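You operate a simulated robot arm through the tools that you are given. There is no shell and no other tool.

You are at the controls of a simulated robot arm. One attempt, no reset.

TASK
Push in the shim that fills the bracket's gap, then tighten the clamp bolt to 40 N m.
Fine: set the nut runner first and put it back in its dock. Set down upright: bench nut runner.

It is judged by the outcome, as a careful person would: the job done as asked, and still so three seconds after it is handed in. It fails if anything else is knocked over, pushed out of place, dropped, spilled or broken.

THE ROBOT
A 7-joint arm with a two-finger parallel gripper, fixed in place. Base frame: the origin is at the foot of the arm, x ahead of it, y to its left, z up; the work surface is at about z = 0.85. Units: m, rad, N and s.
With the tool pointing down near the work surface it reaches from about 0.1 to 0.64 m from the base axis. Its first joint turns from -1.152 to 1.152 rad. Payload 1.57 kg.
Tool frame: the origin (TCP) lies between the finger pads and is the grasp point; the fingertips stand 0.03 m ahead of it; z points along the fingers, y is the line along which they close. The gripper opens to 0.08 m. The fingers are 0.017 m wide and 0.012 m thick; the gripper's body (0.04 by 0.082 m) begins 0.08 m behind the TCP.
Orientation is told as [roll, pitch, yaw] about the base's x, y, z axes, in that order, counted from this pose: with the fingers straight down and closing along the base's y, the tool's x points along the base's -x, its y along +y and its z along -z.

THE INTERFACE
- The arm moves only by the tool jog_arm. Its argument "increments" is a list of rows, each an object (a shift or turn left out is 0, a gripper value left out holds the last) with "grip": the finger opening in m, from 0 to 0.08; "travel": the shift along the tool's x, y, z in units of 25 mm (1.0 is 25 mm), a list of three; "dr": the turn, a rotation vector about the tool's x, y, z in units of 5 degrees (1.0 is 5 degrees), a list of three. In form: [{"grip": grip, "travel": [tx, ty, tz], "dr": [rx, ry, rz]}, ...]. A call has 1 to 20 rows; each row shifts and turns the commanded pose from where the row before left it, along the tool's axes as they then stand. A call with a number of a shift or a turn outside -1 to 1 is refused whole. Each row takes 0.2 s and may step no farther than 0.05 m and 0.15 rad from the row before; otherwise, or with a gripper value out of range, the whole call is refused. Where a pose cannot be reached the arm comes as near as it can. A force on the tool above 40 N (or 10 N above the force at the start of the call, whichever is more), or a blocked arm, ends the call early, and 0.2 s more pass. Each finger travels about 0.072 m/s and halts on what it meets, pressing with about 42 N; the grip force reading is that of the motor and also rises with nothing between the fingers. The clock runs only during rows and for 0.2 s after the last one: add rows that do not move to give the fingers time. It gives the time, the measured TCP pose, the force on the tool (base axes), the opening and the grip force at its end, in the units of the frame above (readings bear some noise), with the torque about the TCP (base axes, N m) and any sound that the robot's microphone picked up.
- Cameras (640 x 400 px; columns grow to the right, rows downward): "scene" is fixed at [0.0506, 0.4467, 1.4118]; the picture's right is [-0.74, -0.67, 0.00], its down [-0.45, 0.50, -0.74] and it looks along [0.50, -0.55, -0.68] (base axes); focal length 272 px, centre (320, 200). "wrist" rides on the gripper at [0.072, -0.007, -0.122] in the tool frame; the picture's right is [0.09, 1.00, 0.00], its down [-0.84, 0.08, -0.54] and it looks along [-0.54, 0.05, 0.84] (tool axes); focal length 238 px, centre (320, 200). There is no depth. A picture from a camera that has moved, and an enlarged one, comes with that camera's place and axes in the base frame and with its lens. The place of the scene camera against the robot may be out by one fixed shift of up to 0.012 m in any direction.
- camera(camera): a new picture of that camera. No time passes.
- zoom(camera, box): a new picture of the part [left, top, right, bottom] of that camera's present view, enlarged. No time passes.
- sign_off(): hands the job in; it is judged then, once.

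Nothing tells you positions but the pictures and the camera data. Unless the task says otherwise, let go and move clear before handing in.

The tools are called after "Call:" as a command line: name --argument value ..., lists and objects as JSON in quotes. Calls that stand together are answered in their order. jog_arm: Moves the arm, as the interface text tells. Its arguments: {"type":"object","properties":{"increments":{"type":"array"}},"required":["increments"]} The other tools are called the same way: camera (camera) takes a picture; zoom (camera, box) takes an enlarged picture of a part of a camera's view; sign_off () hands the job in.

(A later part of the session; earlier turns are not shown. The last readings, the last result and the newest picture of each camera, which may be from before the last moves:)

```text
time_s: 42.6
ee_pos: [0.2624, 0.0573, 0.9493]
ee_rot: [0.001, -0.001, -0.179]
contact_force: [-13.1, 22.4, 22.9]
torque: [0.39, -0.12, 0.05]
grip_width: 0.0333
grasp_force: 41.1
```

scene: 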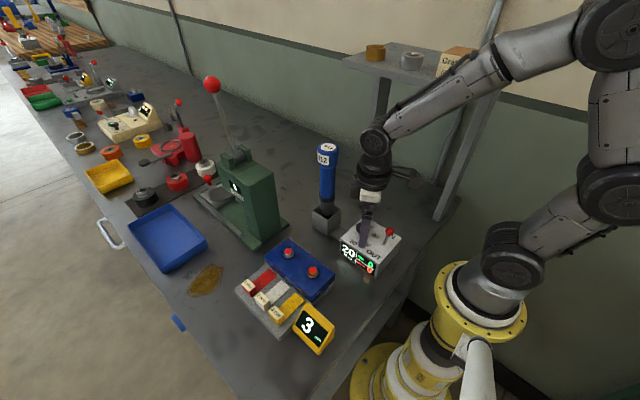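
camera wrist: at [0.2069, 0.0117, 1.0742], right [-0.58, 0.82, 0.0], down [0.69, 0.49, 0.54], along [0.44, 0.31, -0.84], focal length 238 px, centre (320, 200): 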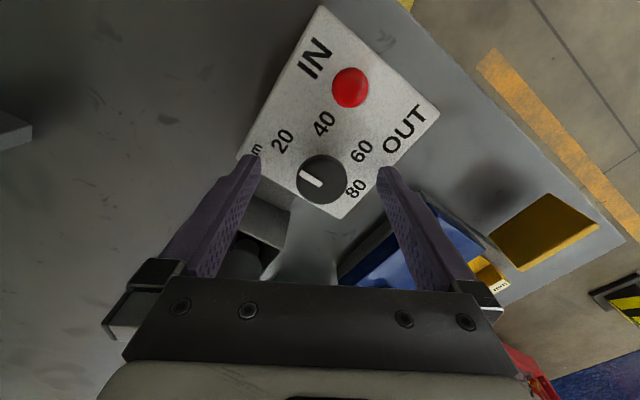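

Call:
jog_arm --increments '[{"travel": [0.05, 0.07, -0.04]}, {}, {"dr": [0, 0, 1]}, {"dr": [0, 0, 1]}, {}]'

Call:
zoom --camera "scene" --box '[310, 190, 420, 290]'

Call:
zoom --camera "wrist" --box '[240, 100, 400, 240]'

```text
time_s: 43.8
ee_pos: [0.2622, 0.0572, 0.9494]
ee_rot: [0.002, -0.007, -0.349]
contact_force: [1.6, -9.3, 25.6]
torque: [-0.22, 0.06, -0.02]
grip_width: 0.0331
grasp_force: 41.5
```

```text
4.00 times, centred on (365, 240) of scene
camera zoom: at [0.0504, 0.4464, 1.4119], right [-0.74, -0.67, 0.0], down [-0.45, 0.5, -0.74], along [0.5, -0.55, -0.68], focal length 1089 px, centre (140, 40)
```

zoom: 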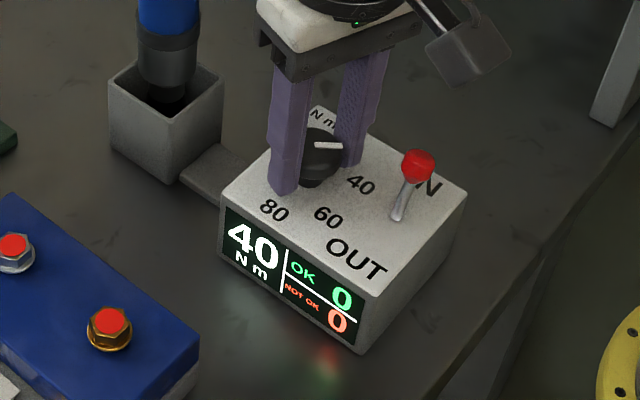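

```text
2.86 times, centred on (320, 170) of wrist
camera zoom: at [0.1936, 0.0757, 1.0703], right [0.25, 0.97, 0.0], down [0.81, -0.21, 0.55], along [0.53, -0.14, -0.84], focal length 681 px, centre (320, 286)
```

zoom: 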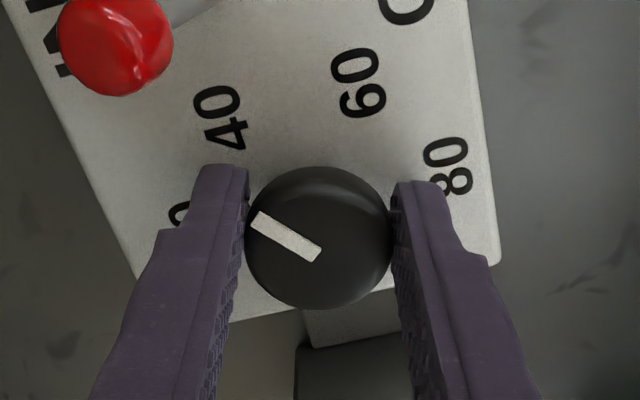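

The display now reads 40. I'll turn the last 10° so the pointer sits centred on the mark, then release and rise.

Call:
jog_arm --increments '[{"dr": [0, 0, 1]}, {"dr": [0, 0, 1]}, {}]'

Call:
zoom --camera "scene" --box '[310, 190, 420, 290]'

```text
time_s: 44.6
ee_pos: [0.2642, 0.0582, 0.9482]
ee_rot: [0.001, -0.001, -0.523]
contact_force: [8.7, -4.7, 1.9]
torque: [-0.6, -1.15, -0.01]
grip_width: 0.0334
grasp_force: 41.8
```

```text
4.00 times, centred on (365, 240) of scene
camera zoom: at [0.0508, 0.4466, 1.4118], right [-0.74, -0.67, 0.0], down [-0.45, 0.5, -0.74], along [0.5, -0.55, -0.68], focal length 1089 px, centre (140, 40)
```

zoom: 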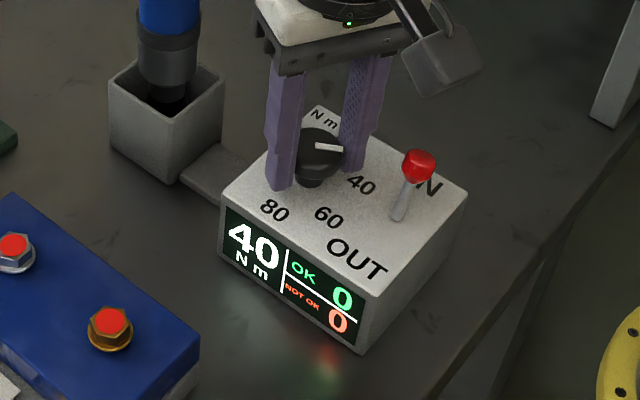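

Call:
jog_arm --increments '[{"grip": 0.045}, {"grip": 0.055}, {}, {"travel": [0, 0, -0.5]}, {"travel": [0, 0, -1]}, {"travel": [0, 0, -1]}, {"travel": [0, 0, -1]}, {"travel": [0, 0, -1]}, {"travel": [0, 0, -1]}, {}]'

Call:
camera --camera "scene"

Call:
zoom --camera "scene" --box '[310, 190, 420, 290]'

```text
time_s: 46.8
ee_pos: [0.2632, 0.0587, 1.0877]
ee_rot: [0.0, 0.0, -0.525]
contact_force: [-1.1, -0.6, 0.5]
torque: [-0.01, -0.03, 0.02]
grip_width: 0.0549
grasp_force: 0.1
```

```text
taken
```

scene: 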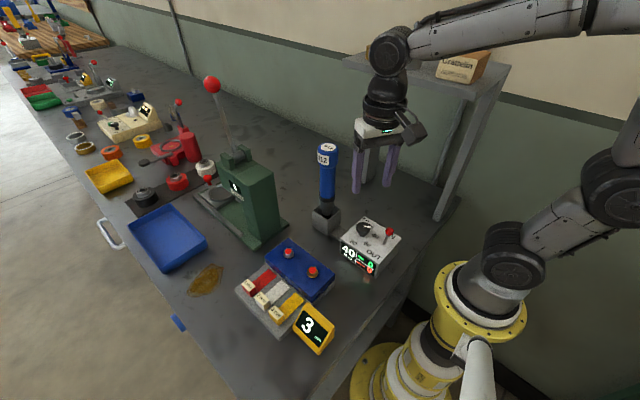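

```text
4.00 times, centred on (365, 240) of scene
camera zoom: at [0.0506, 0.4467, 1.4118], right [-0.74, -0.67, 0.0], down [-0.45, 0.5, -0.74], along [0.5, -0.55, -0.68], focal length 1089 px, centre (140, 40)
```

zoom: 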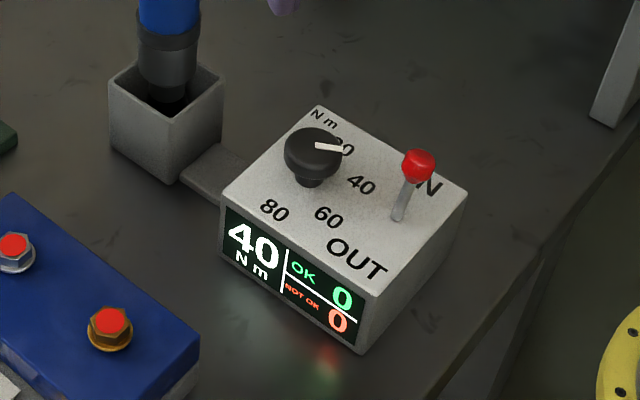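

The torque is set to 40 N·m and the lever is on IN. Next is the 3 mm shim; its handle top is about (0.282, 0.317, 0.896). I'll close the fingers and go behind it (+y side) at a safe height, then check the alignment.

Call:
jog_arm --increments '[{"dr": [0, 0, -1], "grip": 0.0}, {"dr": [0, 0, -1]}, {"dr": [0, 0, -1]}, {"dr": [0, 0, -1]}, {"dr": [0, 0, -1]}, {"dr": [0, 0, -1]}, {"travel": [-0.08, 1, 0]}, {"travel": [-0.08, 1, 0]}, {"travel": [-0.08, 1, 0]}, {"travel": [-0.08, 1, 0]}, {"travel": [-0.08, 1, 0]}, {"travel": [-0.08, 1, 0]}, {"travel": [-0.08, 1, 0]}, {"travel": [-0.08, 1, 0]}, {"travel": [-0.08, 1, 0]}, {"travel": [-0.08, 1, 0]}, {"travel": [0, 1, 0.5]}, {"travel": [0, 1, 0.5]}, {"travel": [0, 0.3, 0.5]}, {}]'

Call:
camera --camera "wrist"

Call:
zoom --camera "wrist" --box '[200, 60, 400, 200]'

Call:
camera --camera "scene"

```text
time_s: 51.0
ee_pos: [0.2813, 0.3638, 1.0498]
ee_rot: [-0.002, 0.001, 0.0]
contact_force: [-0.1, 0.1, 0.0]
torque: [0.01, -0.03, 0.0]
grip_width: 0.0001
grasp_force: 21.3
```

```text
taken
camera wrist: at [0.2099, 0.3574, 1.1712], right [-0.09, 1.0, 0.0], down [0.84, 0.08, 0.54], along [0.54, 0.05, -0.84], focal length 238 px, centre (320, 200)
```

wrist: 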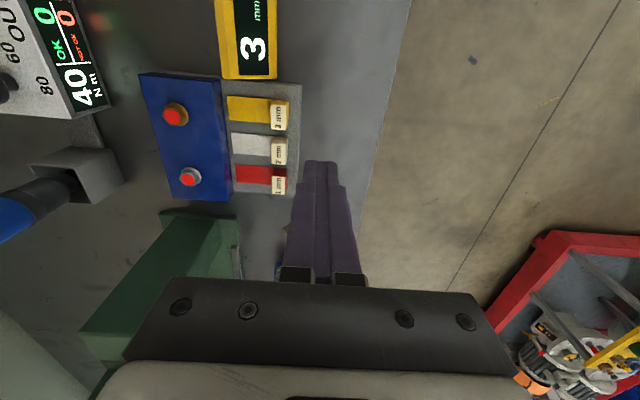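

```text
2.86 times, centred on (300, 130) of wrist
camera zoom: at [0.2099, 0.3574, 1.1712], right [-0.09, 1.0, 0.0], down [0.84, 0.08, 0.54], along [0.54, 0.05, -0.84], focal length 681 px, centre (377, 400)
```

zoom: 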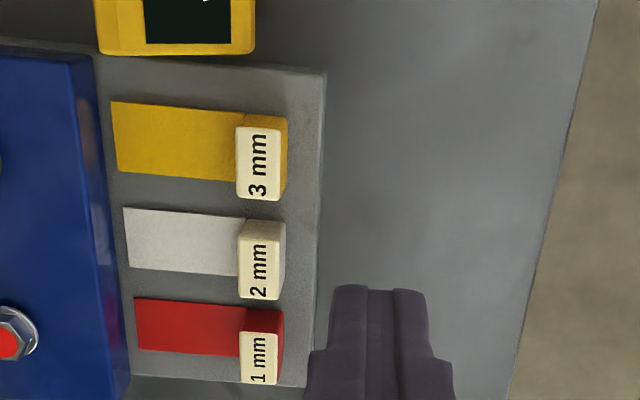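

```text
taken
```

scene: 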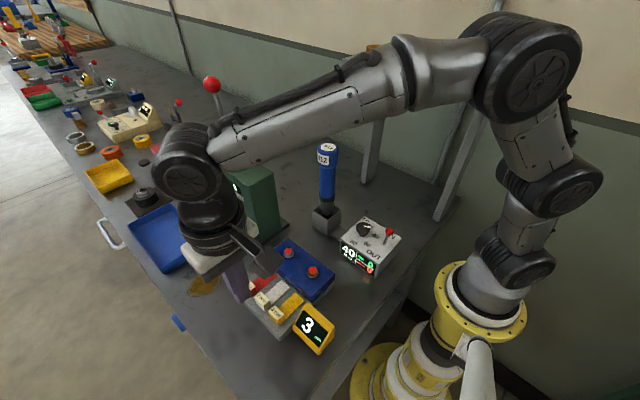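

The handle spans about y 0.308–0.3255 and x 0.267–0.295, so I'm centred in x. Descending behind it to TCP z≈0.913.

Call:
jog_arm --increments '[{"travel": [0, 0, 1]}, {"travel": [0, 0, 1]}, {"travel": [0, 0, 1]}, {"travel": [0, 0, 1]}, {"travel": [0, 0, 1]}, {"travel": [0, 0, 0.45]}, {}]'

Call:
camera --camera "wrist"

Call:
zoom --camera "scene" --box '[215, 240, 345, 360]'

```text
time_s: 52.6
ee_pos: [0.2774, 0.3656, 0.9126]
ee_rot: [-0.002, -0.001, 0.0]
contact_force: [0.4, 0.6, -0.8]
torque: [-0.02, 0.02, 0.01]
grip_width: 0.0
grasp_force: 21.3
```

```text
taken
camera wrist: at [0.2074, 0.3575, 1.0347], right [-0.09, 1.0, 0.0], down [0.84, 0.08, 0.54], along [0.54, 0.05, -0.84], focal length 238 px, centre (320, 200)
```

wrist: 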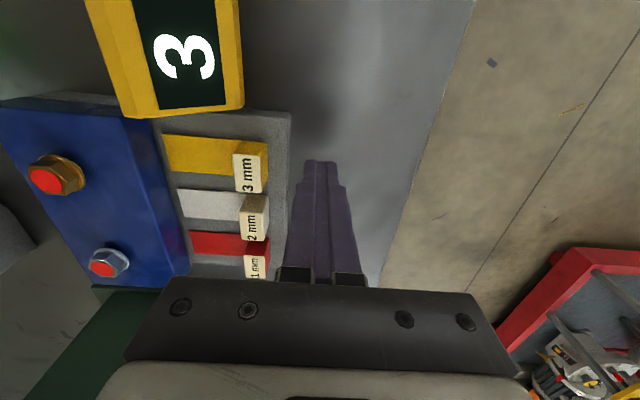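

```text
3.33 times, centred on (280, 300) of scene
camera zoom: at [0.0506, 0.4467, 1.4118], right [-0.74, -0.67, 0.0], down [-0.45, 0.5, -0.74], along [0.5, -0.55, -0.68], focal length 908 px, centre (453, -133)
```

zoom: 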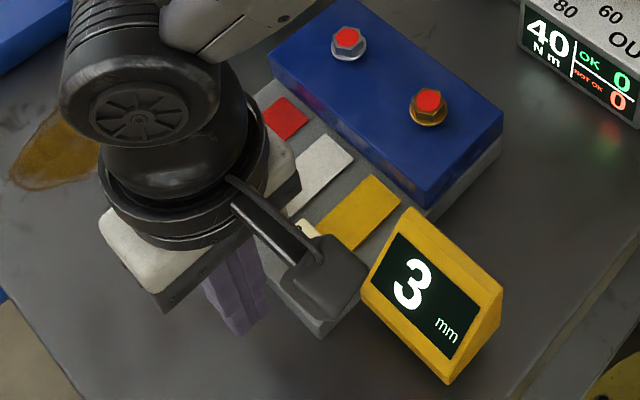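

All clear: the gauge top (about 0.915) is well below the hand. I'll approach and start pushing in -y, watching the force.

Call:
jog_arm --increments '[{"travel": [-0.12, -0.8, 0]}, {"travel": [0, -0.4, 0]}, {"travel": [0, -0.4, 0]}, {"travel": [0, -0.4, 0]}, {}]'

Call:
camera --camera "wrist"

Call:
zoom --camera "scene" --box '[215, 240, 345, 360]'

```text
time_s: 53.8
ee_pos: [0.2862, 0.3147, 0.9139]
ee_rot: [0.0, 0.0, 0.001]
contact_force: [-1.4, 0.6, 0.9]
torque: [-0.01, 0.02, -0.02]
grip_width: 0.0
grasp_force: 21.2
```

```text
taken
camera wrist: at [0.2142, 0.3076, 1.0362], right [-0.09, 1.0, 0.0], down [0.84, 0.08, 0.54], along [0.54, 0.05, -0.84], focal length 238 px, centre (320, 200)
```

wrist: 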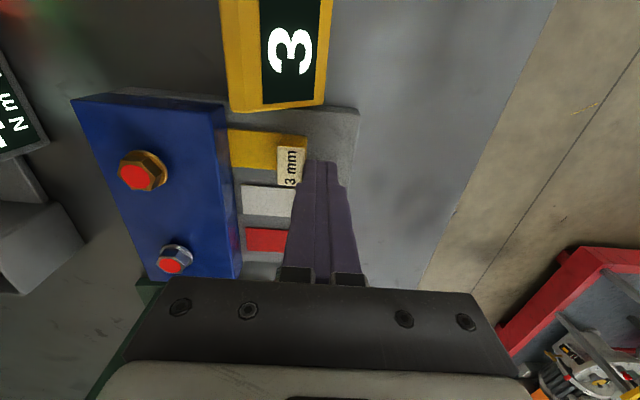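

```text
3.33 times, centred on (280, 300) of scene
camera zoom: at [0.0506, 0.4467, 1.4118], right [-0.74, -0.67, 0.0], down [-0.45, 0.5, -0.74], along [0.5, -0.55, -0.68], focal length 908 px, centre (453, -133)
```

zoom: 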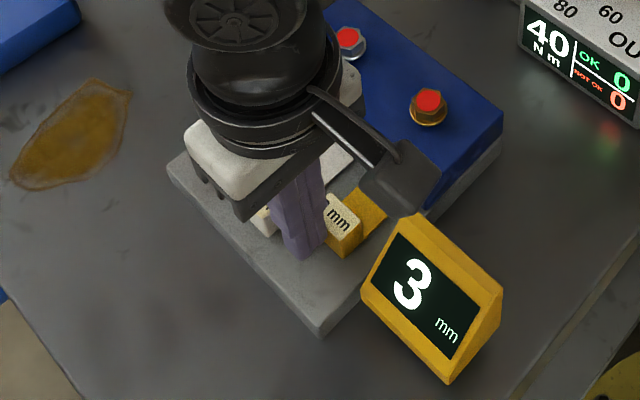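

Call:
zoom --camera "wrist" --box '[200, 90, 380, 230]'

Call:
zoom --camera "scene" --box '[260, 270, 310, 310]'

```text
2.86 times, centred on (290, 160) of wrist
camera zoom: at [0.2142, 0.3076, 1.0362], right [-0.09, 1.0, 0.0], down [0.84, 0.08, 0.54], along [0.54, 0.05, -0.84], focal length 681 px, centre (406, 314)
```

zoom: 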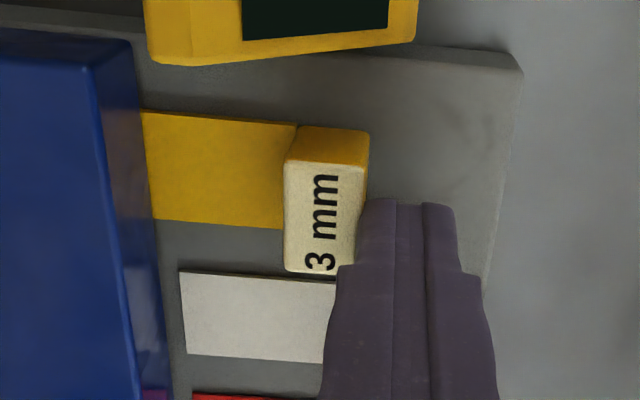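

```text
10.00 times, centred on (285, 290) of scene
camera zoom: at [0.0506, 0.4467, 1.4118], right [-0.74, -0.67, 0.0], down [-0.45, 0.5, -0.74], along [0.5, -0.55, -0.68], focal length 2723 px, centre (670, -700)
```

zoom: 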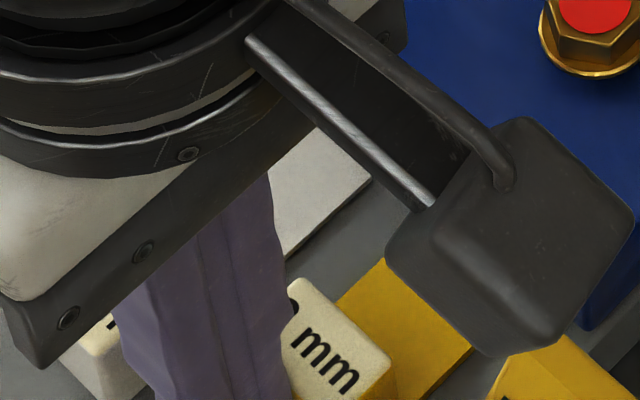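

It's tracking straight, but I'm pushing about 5 mm off-centre. I'll back off, recentre in x, and continue pushing gently.

Call:
jog_arm --increments '[{"travel": [0, 0.25, 0]}, {"travel": [0.2, 0, 0]}, {}, {"travel": [0, -0.3, 0]}, {"travel": [0, -0.3, 0]}, {"travel": [0, -0.3, 0]}, {"travel": [0, -0.3, 0]}, {}]'

Call:
zoom --camera "wrist" --box '[200, 90, 380, 230]'

```text
time_s: 55.6
ee_pos: [0.2805, 0.291, 0.9135]
ee_rot: [-0.001, 0.0, -0.001]
contact_force: [0.1, 2.0, -0.2]
torque: [0.05, -0.01, -0.02]
grip_width: 0.0003
grasp_force: 21.4
```

```text
2.86 times, centred on (290, 160) of wrist
camera zoom: at [0.2095, 0.2845, 1.0352], right [-0.09, 1.0, 0.0], down [0.84, 0.08, 0.54], along [0.54, 0.05, -0.84], focal length 681 px, centre (406, 314)
```

zoom: 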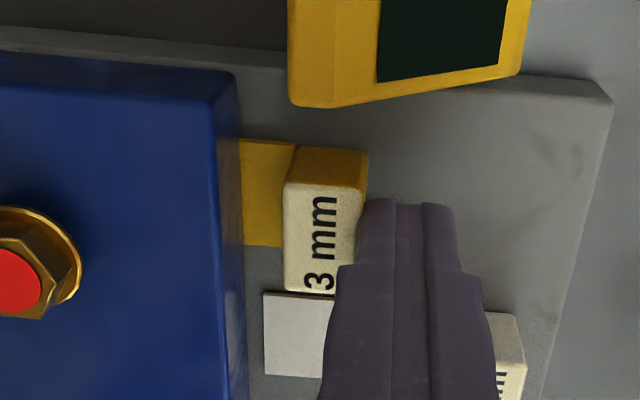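

Call:
jog_arm --increments '[{"travel": [0, -0.2, 0]}, {"travel": [0, -0.2, 0]}, {}]'

Call:
zoom --camera "wrist" --box '[200, 90, 380, 230]'

```text
time_s: 56.1
ee_pos: [0.2804, 0.2905, 0.9133]
ee_rot: [0.015, -0.005, -0.004]
contact_force: [0.4, 9.6, -7.0]
torque: [0.26, -0.01, 0.02]
grip_width: 0.0002
grasp_force: 21.3
stopped in row 2: the force on the tool passed its limit at 47 N (the readings are from after the stop); the commanded pose is now the measured one
```

```text
2.86 times, centred on (290, 160) of wrist
camera zoom: at [0.2088, 0.2821, 1.035], right [-0.09, 1.0, 0.02], down [0.83, 0.07, 0.55], along [0.54, 0.06, -0.84], focal length 681 px, centre (406, 314)
```

zoom: 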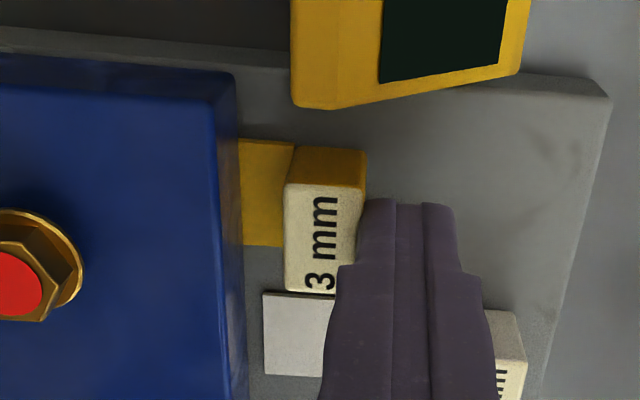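

It came to a firm stop after about 47 mm of travel. I'll back off and check whether it is seated.

Call:
jog_arm --increments '[{"travel": [0, 0.8, 0]}, {"travel": [0, 0.8, 0]}, {"travel": [0, 0, -1]}, {"travel": [0, 0, -1]}, {"travel": [0, 0, -1]}, {"travel": [0, 0, -1]}, {}]'

Call:
camera --camera "wrist"

Call:
zoom --camera "wrist" --box '[150, 40, 330, 210]'

Call:
camera --camera "scene"

Call:
zoom --camera "scene" --box '[215, 230, 345, 360]'

```text
time_s: 57.7
ee_pos: [0.28, 0.3289, 1.0136]
ee_rot: [0.013, -0.006, -0.002]
contact_force: [0.8, 0.6, -0.5]
torque: [-0.01, 0.0, 0.02]
grip_width: 0.0
grasp_force: 21.1
```

```text
taken
camera wrist: at [0.2083, 0.3202, 1.1348], right [-0.09, 1.0, 0.01], down [0.83, 0.07, 0.55], along [0.54, 0.06, -0.84], focal length 238 px, centre (320, 200)
```

wrist: 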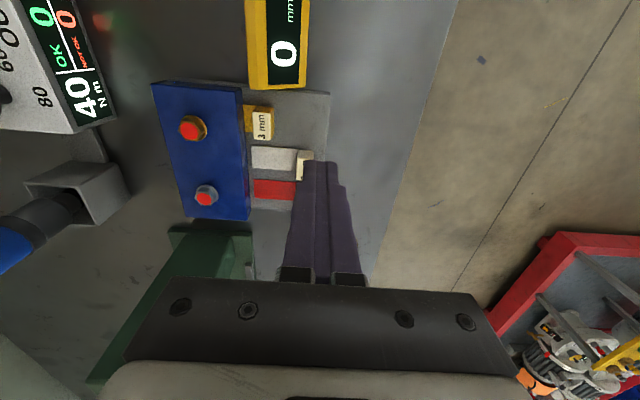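

```text
2.35 times, centred on (240, 125) of wrist
camera zoom: at [0.2083, 0.3202, 1.1348], right [-0.09, 1.0, 0.01], down [0.83, 0.07, 0.55], along [0.54, 0.06, -0.84], focal length 561 px, centre (508, 376)
```

zoom: 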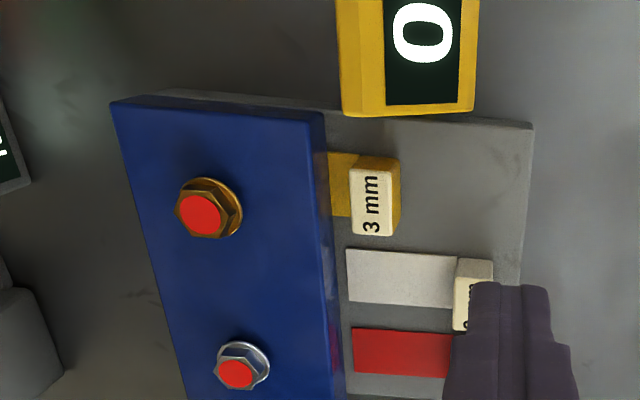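

```text
taken
```

scene: 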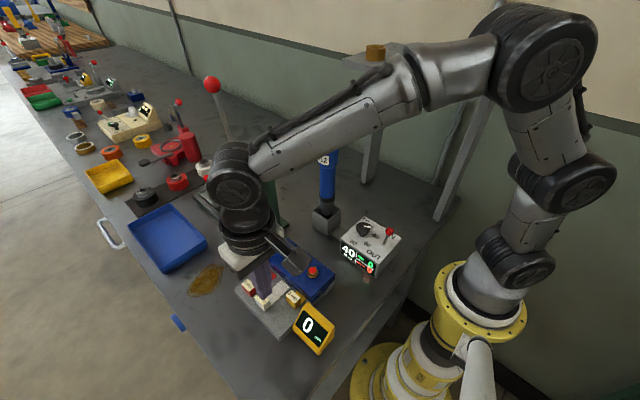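

```text
3.08 times, centred on (280, 295) of scene
camera zoom: at [0.0506, 0.4467, 1.4118], right [-0.74, -0.67, 0.0], down [-0.45, 0.5, -0.74], along [0.5, -0.55, -0.68], focal length 838 px, centre (443, -92)
```

zoom: 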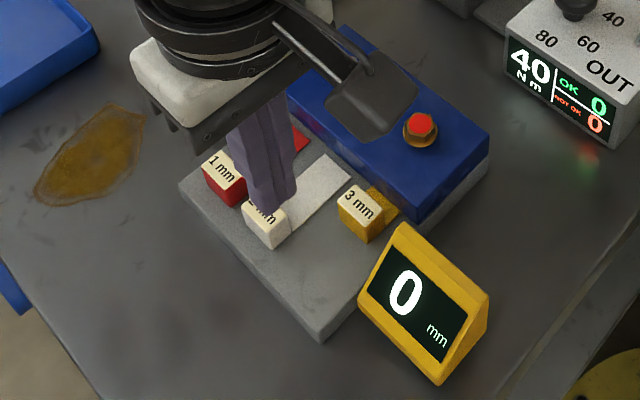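

The gauge now reads 0 mm, so the 3 mm shim fills the gap and is seated. I'll raise the arm out of the way and inspect the bolts closely, since one may stand proud (loose).

Call:
jog_arm --increments '[{"travel": [0, 0, -1], "dr": [-0.15, 0, 0]}, {"travel": [0, 0, -1]}, {"travel": [0, 0, -1]}, {"travel": [0, 0, -1]}, {"travel": [0, 0, -1]}, {"travel": [0, 0, -1]}, {"travel": [0, -1, -1], "grip": 0.08}, {"travel": [0, -1, 0]}, {"travel": [0, -1, 0]}, {}]'

Call:
zoom --camera "scene" --box '[270, 240, 305, 268]'

Call:
zoom --camera "scene" --box '[295, 258, 330, 286]'

Call:
camera --camera "wrist"

Call:
camera --camera "scene"

```text
time_s: 59.9
ee_pos: [0.2797, 0.2479, 1.1865]
ee_rot: [0.028, -0.003, -0.002]
contact_force: [0.0, 0.1, 0.6]
torque: [-0.02, 0.01, 0.02]
grip_width: 0.08
grasp_force: 0.0
```

```text
14.29 times, centred on (288, 254) of scene
camera zoom: at [0.0506, 0.4467, 1.4118], right [-0.74, -0.67, 0.0], down [-0.45, 0.5, -0.74], along [0.5, -0.55, -0.68], focal length 3890 px, centre (784, -571)
```

zoom: 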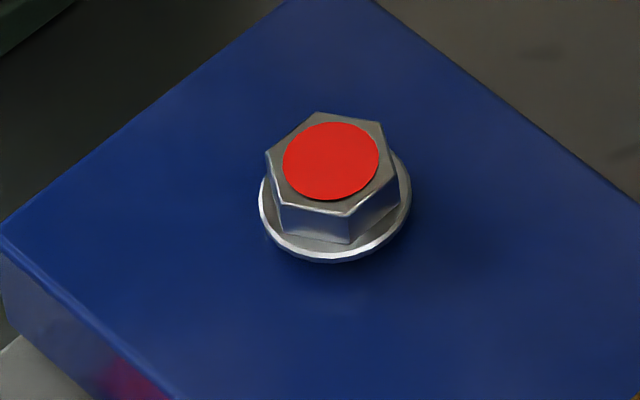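

```text
14.29 times, centred on (312, 272) of scene
camera zoom: at [0.0506, 0.4467, 1.4118], right [-0.74, -0.67, 0.0], down [-0.45, 0.5, -0.74], along [0.5, -0.55, -0.68], focal length 3890 px, centre (427, -829)
```

zoom: 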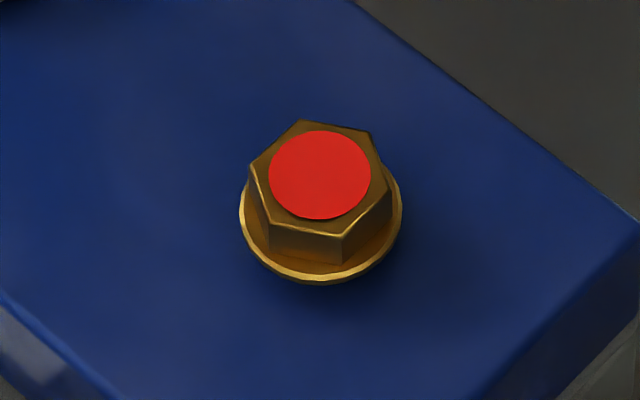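

```text
taken
camera wrist: at [0.2078, 0.2384, 1.3081], right [-0.09, 1.0, 0.03], down [0.83, 0.06, 0.55], along [0.54, 0.07, -0.84], focal length 238 px, centre (320, 200)
```

wrist: 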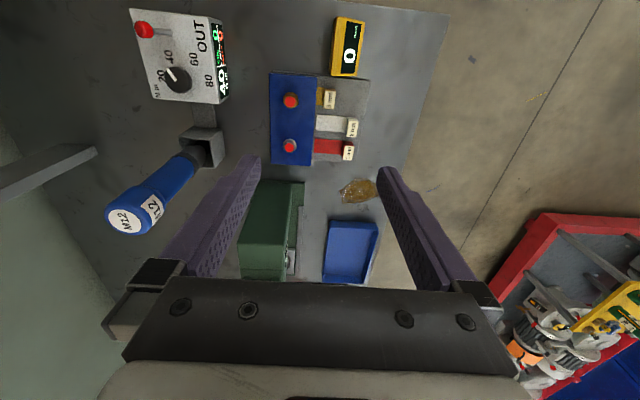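

```text
taken
```

scene: 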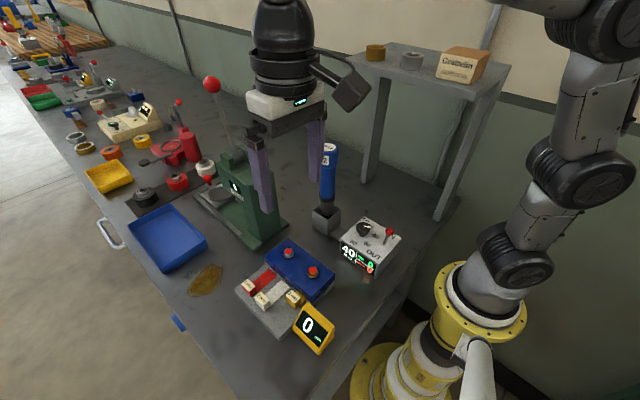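

Both bolts look equally seated and unmarked. For a 40 N·m clamping torque, the plain steel bolt is the sensible clamp bolt, since brass isn't used for that. I'll hold that as the working choice and go get the runner (axis about (0.386, 0.049), top z≈1.104), staying high first.

Call:
jog_arm --increments '[{"dr": [0.32, 0, 0]}, {"travel": [-0.53, -1, 0]}, {"travel": [-0.53, -1, 0]}, {"travel": [-0.53, -1, 0]}, {"travel": [-0.53, -1, 0]}, {"travel": [-0.53, -1, 0]}, {"travel": [-0.53, -1, 0]}, {"travel": [-0.53, -1, 0]}, {"travel": [-0.53, -1, 0]}, {}]'

Call:
camera --camera "wrist"

Call:
camera --camera "scene"

Call:
zoom --camera "scene" --box '[290, 80, 380, 245]'

```text
time_s: 62.1
ee_pos: [0.3866, 0.0489, 1.1879]
ee_rot: [0.001, -0.006, -0.002]
contact_force: [-1.3, -0.1, 0.2]
torque: [-0.04, -0.01, -0.01]
grip_width: 0.0799
grasp_force: 0.1
```

```text
taken
camera wrist: at [0.3139, 0.0433, 1.3088], right [-0.09, 1.0, 0.0], down [0.83, 0.08, 0.55], along [0.54, 0.05, -0.84], focal length 238 px, centre (320, 200)
```

wrist: 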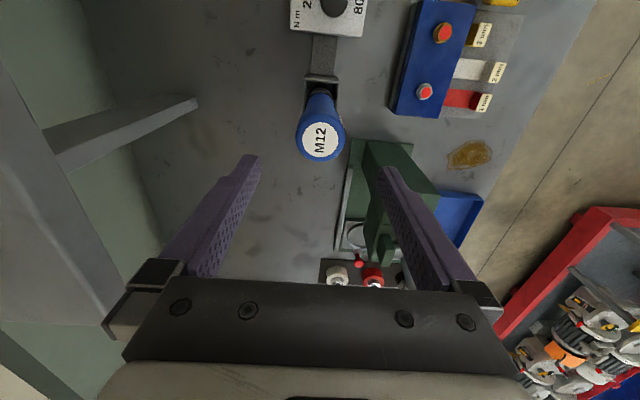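

```text
taken
```

scene: 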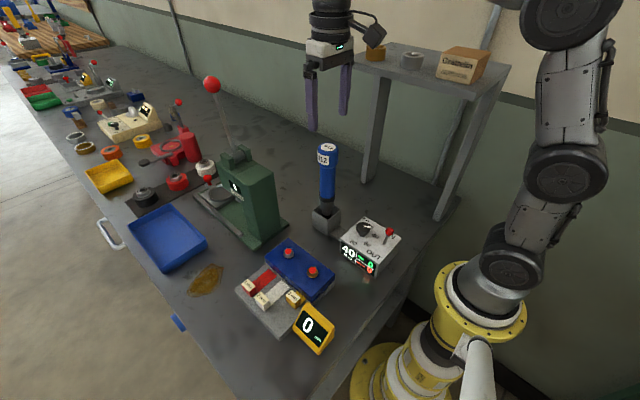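

```text
2.42 times, centred on (335, 162) of scene
camera zoom: at [0.0506, 0.4467, 1.4118], right [-0.74, -0.67, 0.0], down [-0.45, 0.5, -0.74], along [0.5, -0.55, -0.68], focal length 660 px, centre (284, 291)
```

zoom: 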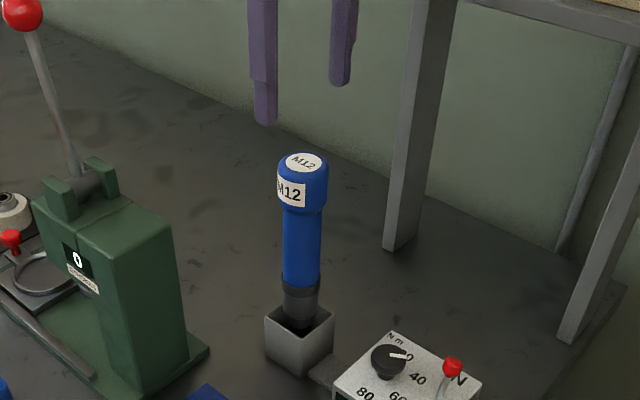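

The gripper is aligned over the runner cap. Descending to TCP z≈1.078 around the cap.

Call:
jog_arm --increments '[{"travel": [0, 0, 1], "dr": [0, 0.06, 0]}, {"travel": [0, 0, 1]}, {"travel": [0, 0, 1]}, {"travel": [0, 0, 1]}, {"travel": [0, 0, 0.4]}, {}]'

Call:
camera --camera "wrist"

Call:
zoom --camera "scene" --box '[290, 80, 380, 245]'

```text
time_s: 63.5
ee_pos: [0.3838, 0.0455, 1.0773]
ee_rot: [0.0, 0.001, -0.001]
contact_force: [0.3, 0.9, -0.4]
torque: [0.0, 0.0, 0.0]
grip_width: 0.0798
grasp_force: 0.1
```

```text
taken
camera wrist: at [0.3136, 0.0398, 1.1992], right [-0.09, 1.0, 0.0], down [0.84, 0.08, 0.54], along [0.54, 0.05, -0.84], focal length 238 px, centre (320, 200)
```

wrist: 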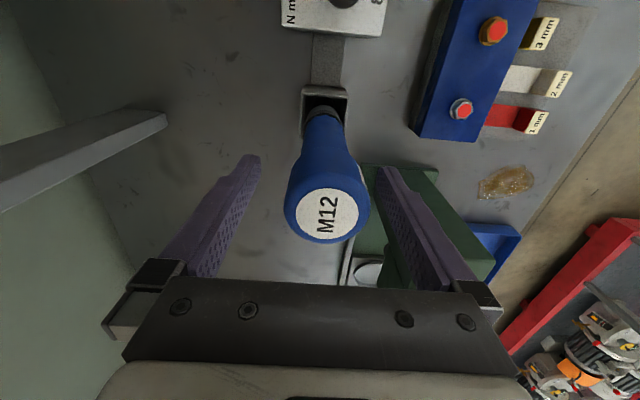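

```text
2.42 times, centred on (335, 162) of scene
camera zoom: at [0.0506, 0.4467, 1.4118], right [-0.74, -0.67, 0.0], down [-0.45, 0.5, -0.74], along [0.5, -0.55, -0.68], focal length 660 px, centre (284, 291)
```

zoom: 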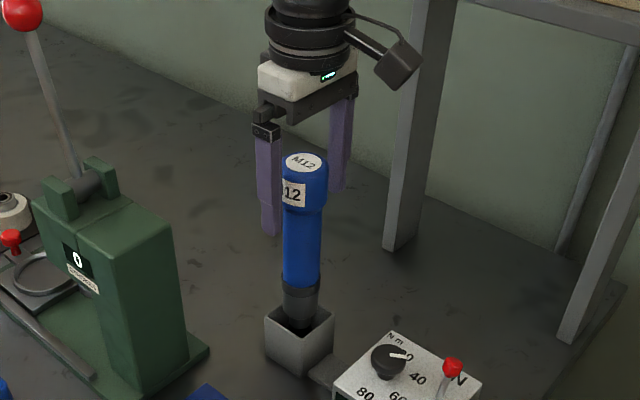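

The runner sits about 4 mm toward +y between the fingers, so I'll centre on it and then close.

Call:
jog_arm --increments '[{"travel": [-0.04, 0.16, 0]}, {}, {"grip": 0.055}, {"grip": 0.045}, {"grip": 0.035}, {}, {}]'

Call:
camera --camera "wrist"

Call:
zoom --camera "scene" --box '[290, 80, 380, 245]'

```text
time_s: 65.1
ee_pos: [0.387, 0.0503, 1.0784]
ee_rot: [-0.002, 0.001, -0.002]
contact_force: [0.2, -1.5, 0.9]
torque: [-0.26, -0.06, 0.03]
grip_width: 0.0453
grasp_force: 42.1
```

```text
taken
camera wrist: at [0.3143, 0.0439, 1.1996], right [-0.09, 1.0, 0.0], down [0.84, 0.08, 0.54], along [0.54, 0.05, -0.84], focal length 238 px, centre (320, 200)
```

wrist: 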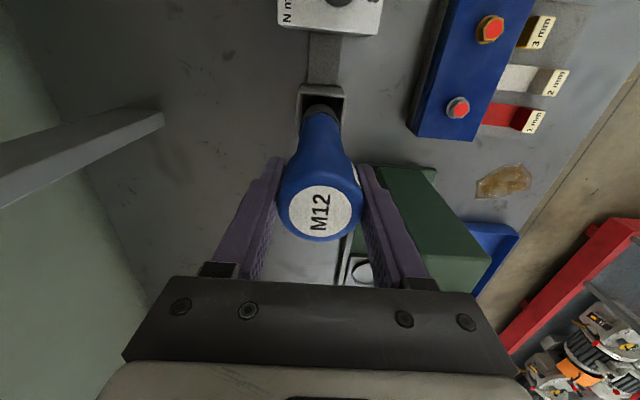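

```text
2.42 times, centred on (335, 162) of scene
camera zoom: at [0.0506, 0.4466, 1.4118], right [-0.74, -0.67, 0.0], down [-0.45, 0.5, -0.74], along [0.5, -0.55, -0.68], focal length 660 px, centre (284, 291)
```

zoom: 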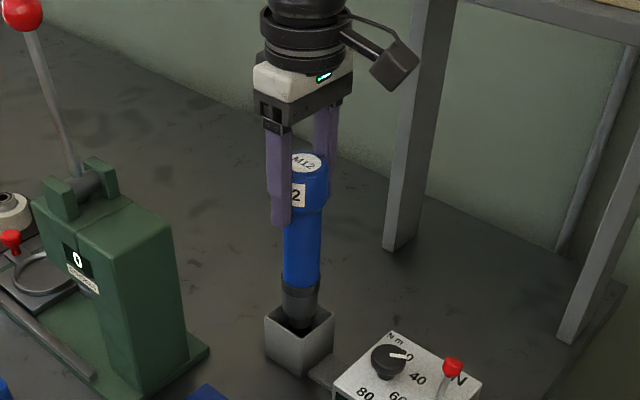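

Firmly gripped (45 mm, 42 N). I'll note the dock pose as TCP (0.387, 0.050, 1.078) and lift straight up.

Call:
jog_arm --increments '[{"travel": [0, 0, -0.4]}, {"travel": [0, 0, -0.6]}, {"travel": [0, 0, -0.8]}, {"travel": [0, 0, -0.8]}, {"travel": [0, 0, -0.8]}, {"travel": [0, 0, -0.8]}, {"travel": [0, 0, -0.6]}, {}, {}]'

Call:
camera --camera "wrist"

Call:
camera --camera "scene"

Call:
zoom --camera "scene" --box '[280, 60, 390, 245]'

```text
time_s: 67.1
ee_pos: [0.3882, 0.0541, 1.198]
ee_rot: [-0.001, 0.002, -0.002]
contact_force: [0.9, -0.1, -5.4]
torque: [-0.03, -0.05, -0.01]
grip_width: 0.0453
grasp_force: 42.3
```

```text
taken
camera wrist: at [0.3164, 0.0476, 1.3198], right [-0.09, 1.0, 0.0], down [0.84, 0.08, 0.54], along [0.54, 0.05, -0.84], focal length 238 px, centre (320, 200)
```

wrist: 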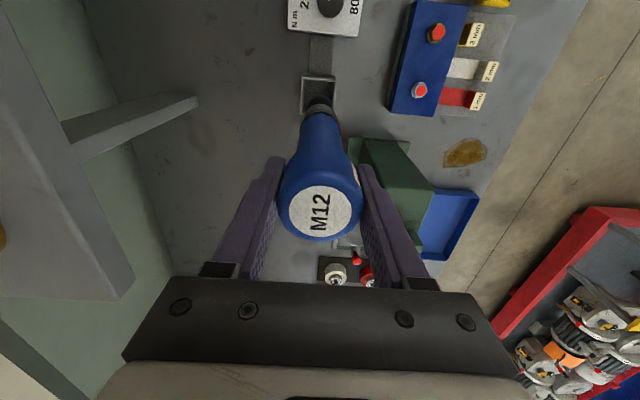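

```text
taken
```

scene: 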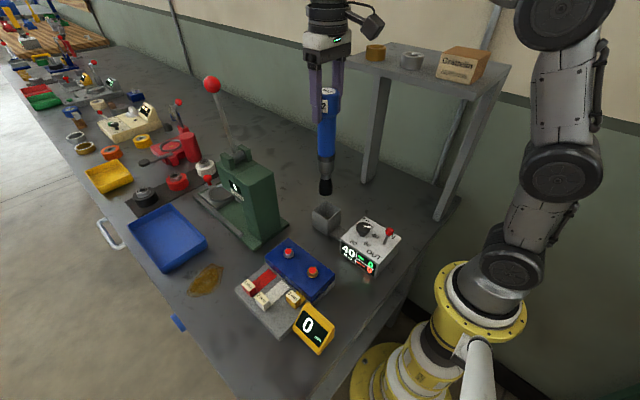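

```text
2.16 times, centred on (335, 152) of scene
camera zoom: at [0.0507, 0.4467, 1.4118], right [-0.74, -0.67, 0.0], down [-0.45, 0.5, -0.74], along [0.5, -0.55, -0.68], focal length 589 px, centre (288, 303)
```

zoom: 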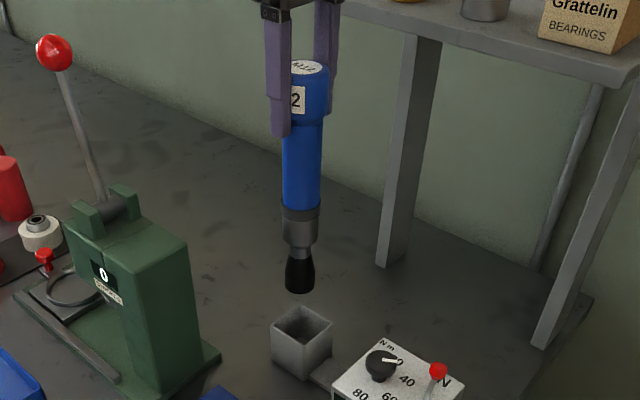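

The runner is out, hanging vertical. I'll measure the steel bolt precisely from this pose.

Call:
zoom --camera "wrist" --box '[380, 0, 480, 120]'

```text
3.33 times, centred on (430, 60) of wrist
camera zoom: at [0.3164, 0.0476, 1.3198], right [-0.09, 1.0, 0.0], down [0.84, 0.08, 0.54], along [0.54, 0.05, -0.84], focal length 794 px, centre (-47, 667)
```

zoom: 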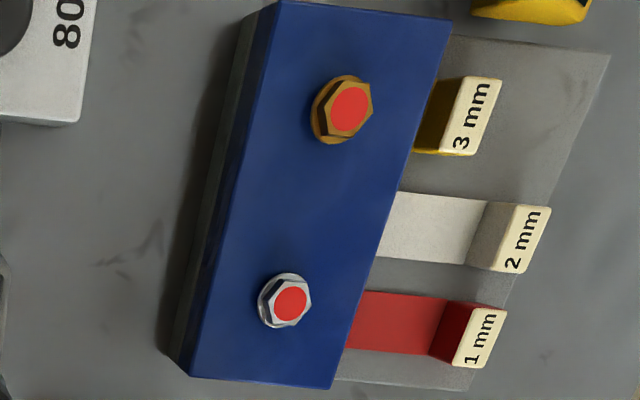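

The steel bolt is at (0.360, 0.210). I'll move the runner above it.

Call:
jog_arm --increments '[{"travel": [0.15, 0.5, 0]}, {"travel": [0.15, 0.9, 0]}, {"travel": [0.15, 0.9, 0]}, {"travel": [0.15, 0.9, 0]}, {"travel": [0.15, 0.9, 0]}, {"travel": [0.15, 0.9, 0]}, {"travel": [0.15, 0.74, 0]}, {"travel": [0, 0.5, 0]}, {}, {}]'

Call:
camera --camera "wrist"

Call:
camera --camera "scene"

Call:
zoom --camera "scene" --box '[230, 100, 350, 320]'

```text
time_s: 69.3
ee_pos: [0.36, 0.2096, 1.1975]
ee_rot: [0.0, 0.0, -0.001]
contact_force: [0.8, 0.3, -5.0]
torque: [0.01, 0.0, 0.02]
grip_width: 0.0454
grasp_force: 41.8
```

```text
taken
camera wrist: at [0.2894, 0.2029, 1.3193], right [-0.09, 1.0, 0.0], down [0.84, 0.08, 0.54], along [0.54, 0.05, -0.84], focal length 238 px, centre (320, 200)
```

wrist: 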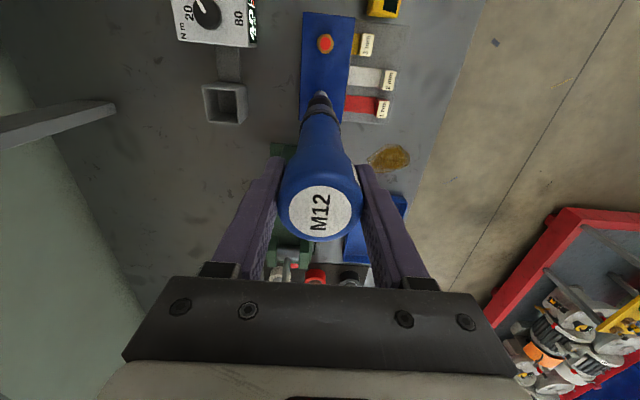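

```text
taken
```

scene: 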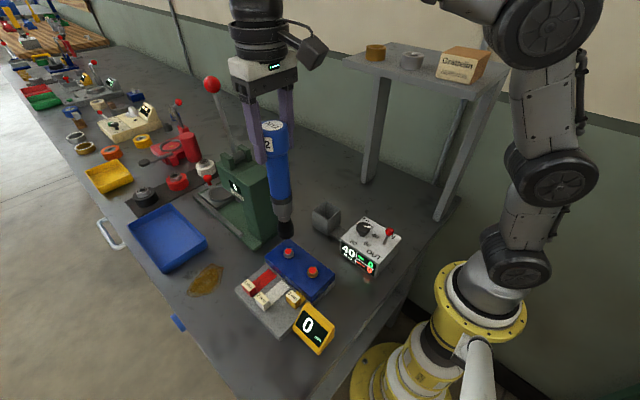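

```text
1.82 times, centred on (290, 210) of scene
camera zoom: at [0.0507, 0.4467, 1.4118], right [-0.74, -0.67, 0.0], down [-0.45, 0.5, -0.74], along [0.5, -0.55, -0.68], focal length 495 px, centre (374, 182)
```

zoom: 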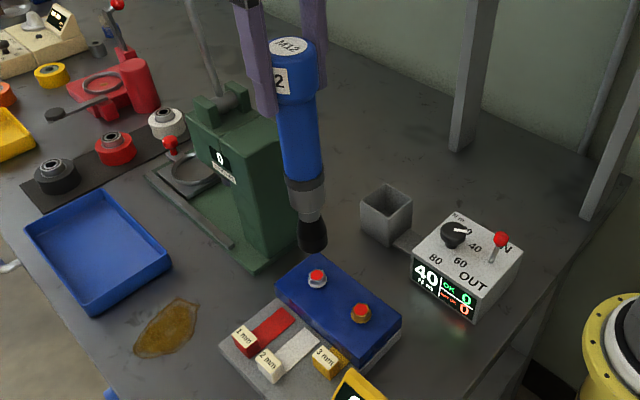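

Call:
zoom --camera "wrist" --box '[290, 60, 350, 130]'

Call:
zoom --camera "scene" --box '[265, 200, 325, 270]'

```text
5.71 times, centred on (320, 95) of wrist
camera zoom: at [0.2894, 0.2029, 1.3193], right [-0.09, 1.0, 0.0], down [0.84, 0.08, 0.54], along [0.54, 0.05, -0.84], focal length 1362 px, centre (320, 800)
```

zoom: 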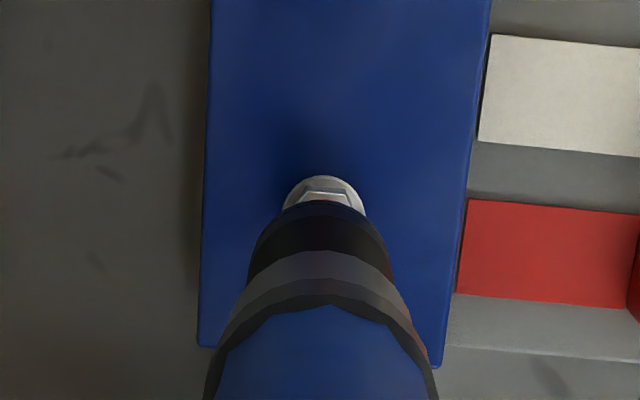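

```text
5.71 times, centred on (295, 235) of scene
camera zoom: at [0.0507, 0.4467, 1.4118], right [-0.74, -0.67, 0.0], down [-0.45, 0.5, -0.74], along [0.5, -0.55, -0.68], focal length 1556 px, centre (463, 0)
```

zoom: 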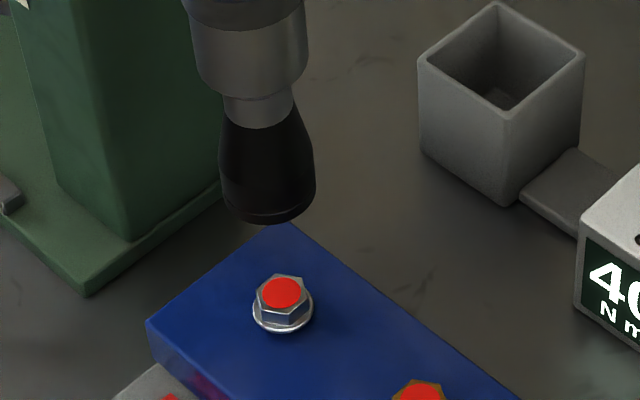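

The alignment is within about 2 mm. I'll lower to about 1 cm above the bolt and recheck.

Call:
jog_arm --increments '[{"travel": [0, 0.05, 0.6]}, {"travel": [0, 0, 0.6]}, {"travel": [0, 0, 0.4]}, {}, {}]'

Call:
zoom --camera "wrist" --box '[290, 60, 350, 130]'

Call:
zoom --camera "scene" --box '[265, 220, 325, 280]'

```text
time_s: 70.5
ee_pos: [0.3607, 0.2097, 1.1579]
ee_rot: [0.0, -0.001, -0.002]
contact_force: [-0.6, -0.4, -4.6]
torque: [-0.03, -0.03, 0.0]
grip_width: 0.0455
grasp_force: 42.0
```

```text
5.71 times, centred on (320, 95) of wrist
camera zoom: at [0.2899, 0.2032, 1.2793], right [-0.09, 1.0, 0.0], down [0.84, 0.08, 0.54], along [0.54, 0.05, -0.84], focal length 1362 px, centre (320, 800)
```

zoom: 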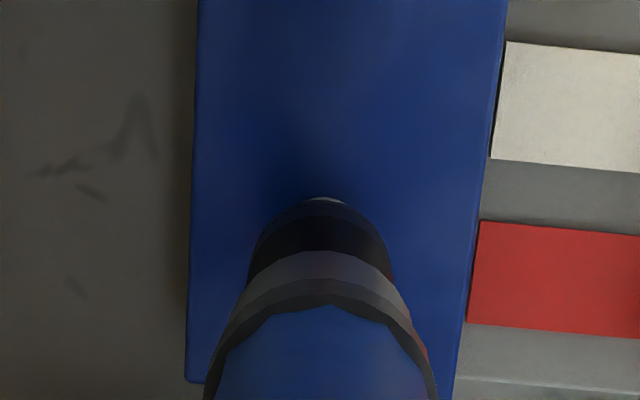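

```text
6.67 times, centred on (295, 250) of scene
camera zoom: at [0.0507, 0.4467, 1.4118], right [-0.74, -0.67, 0.0], down [-0.45, 0.5, -0.74], along [0.5, -0.55, -0.68], focal length 1815 px, centre (487, -133)
```

zoom: 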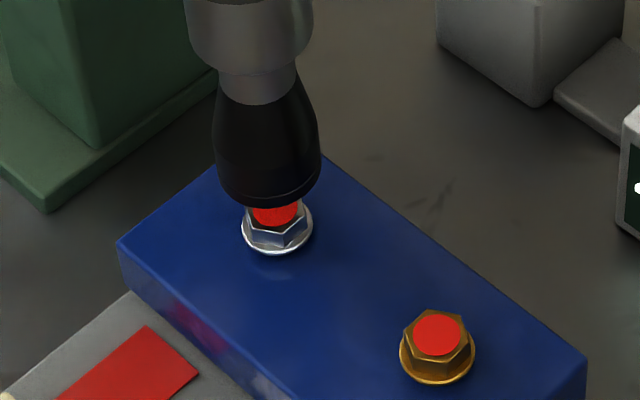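

Call:
jog_arm --increments '[{"travel": [0.13, 0.06, 0]}, {}, {}]'

Call:
zoom --camera "wrist" --box '[305, 80, 335, 110]'

Call:
zoom --camera "scene" --box '[275, 230, 310, 265]'

```text
time_s: 71.3
ee_pos: [0.3576, 0.2115, 1.1572]
ee_rot: [0.003, 0.0, -0.002]
contact_force: [0.1, 0.6, -4.8]
torque: [0.01, 0.0, 0.01]
grip_width: 0.0455
grasp_force: 42.0
```

```text
13.33 times, centred on (320, 95) of wrist
camera zoom: at [0.2863, 0.2052, 1.2796], right [-0.09, 1.0, 0.0], down [0.84, 0.08, 0.54], along [0.54, 0.05, -0.84], focal length 3178 px, centre (320, 1600)
```

zoom: 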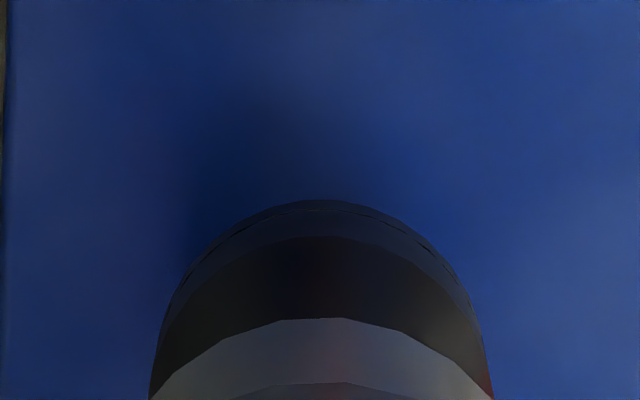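

```text
11.43 times, centred on (292, 248) of scene
camera zoom: at [0.0507, 0.4467, 1.4118], right [-0.74, -0.67, 0.0], down [-0.45, 0.5, -0.74], along [0.5, -0.55, -0.68], focal length 3112 px, centre (634, -343)
```

zoom: 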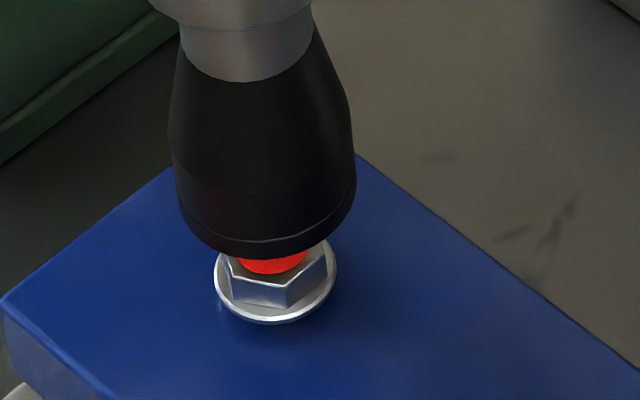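

It's well aligned now. Lowering the socket onto the bolt in small steps, watching the force.

Call:
jog_arm --increments '[{"travel": [0, 0, 0.2]}, {"travel": [0, 0, 0.2]}, {}]'

Call:
zoom --camera "scene" --box '[275, 230, 310, 265]'

```text
time_s: 72.1
ee_pos: [0.3566, 0.2117, 1.1479]
ee_rot: [-0.001, 0.0, -0.002]
contact_force: [-0.9, -0.6, -5.9]
torque: [-0.02, 0.02, -0.04]
grip_width: 0.0457
grasp_force: 42.3
```

```text
11.43 times, centred on (292, 248) of scene
camera zoom: at [0.0507, 0.4467, 1.4118], right [-0.74, -0.67, 0.0], down [-0.45, 0.5, -0.74], along [0.5, -0.55, -0.68], focal length 3112 px, centre (634, -343)
```

zoom: 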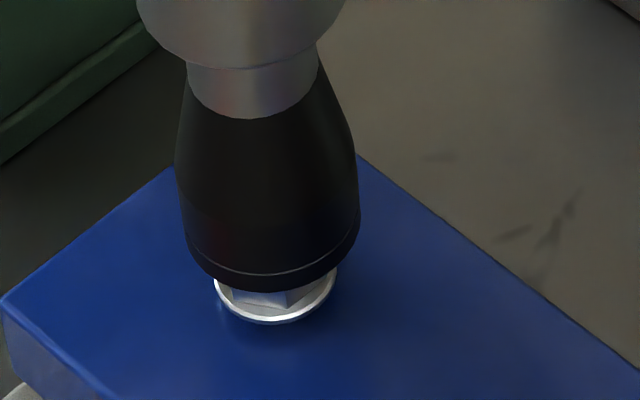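

Call:
jog_arm --increments '[{"travel": [0, 0, 0.12]}, {"travel": [0, 0, 0.12]}, {}]'

Call:
zoom --camera "scene" --box '[275, 230, 310, 265]'

```text
time_s: 72.9
ee_pos: [0.3589, 0.2103, 1.1424]
ee_rot: [0.0, -0.001, -0.001]
contact_force: [0.0, -0.8, -5.6]
torque: [0.04, 0.02, -0.02]
grip_width: 0.0454
grasp_force: 41.4
```

```text
11.43 times, centred on (292, 248) of scene
camera zoom: at [0.0507, 0.4467, 1.4118], right [-0.74, -0.67, 0.0], down [-0.45, 0.5, -0.74], along [0.5, -0.55, -0.68], focal length 3112 px, centre (634, -343)
```

zoom: 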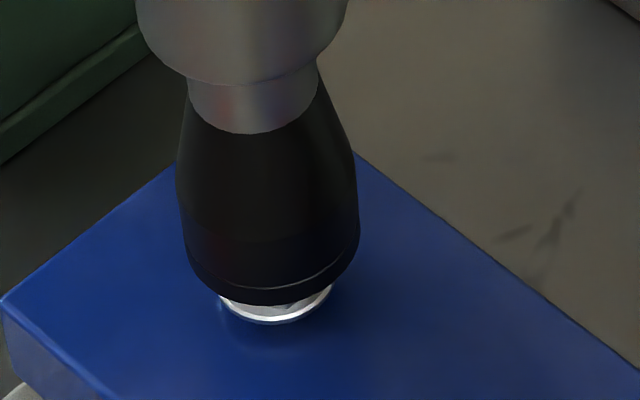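

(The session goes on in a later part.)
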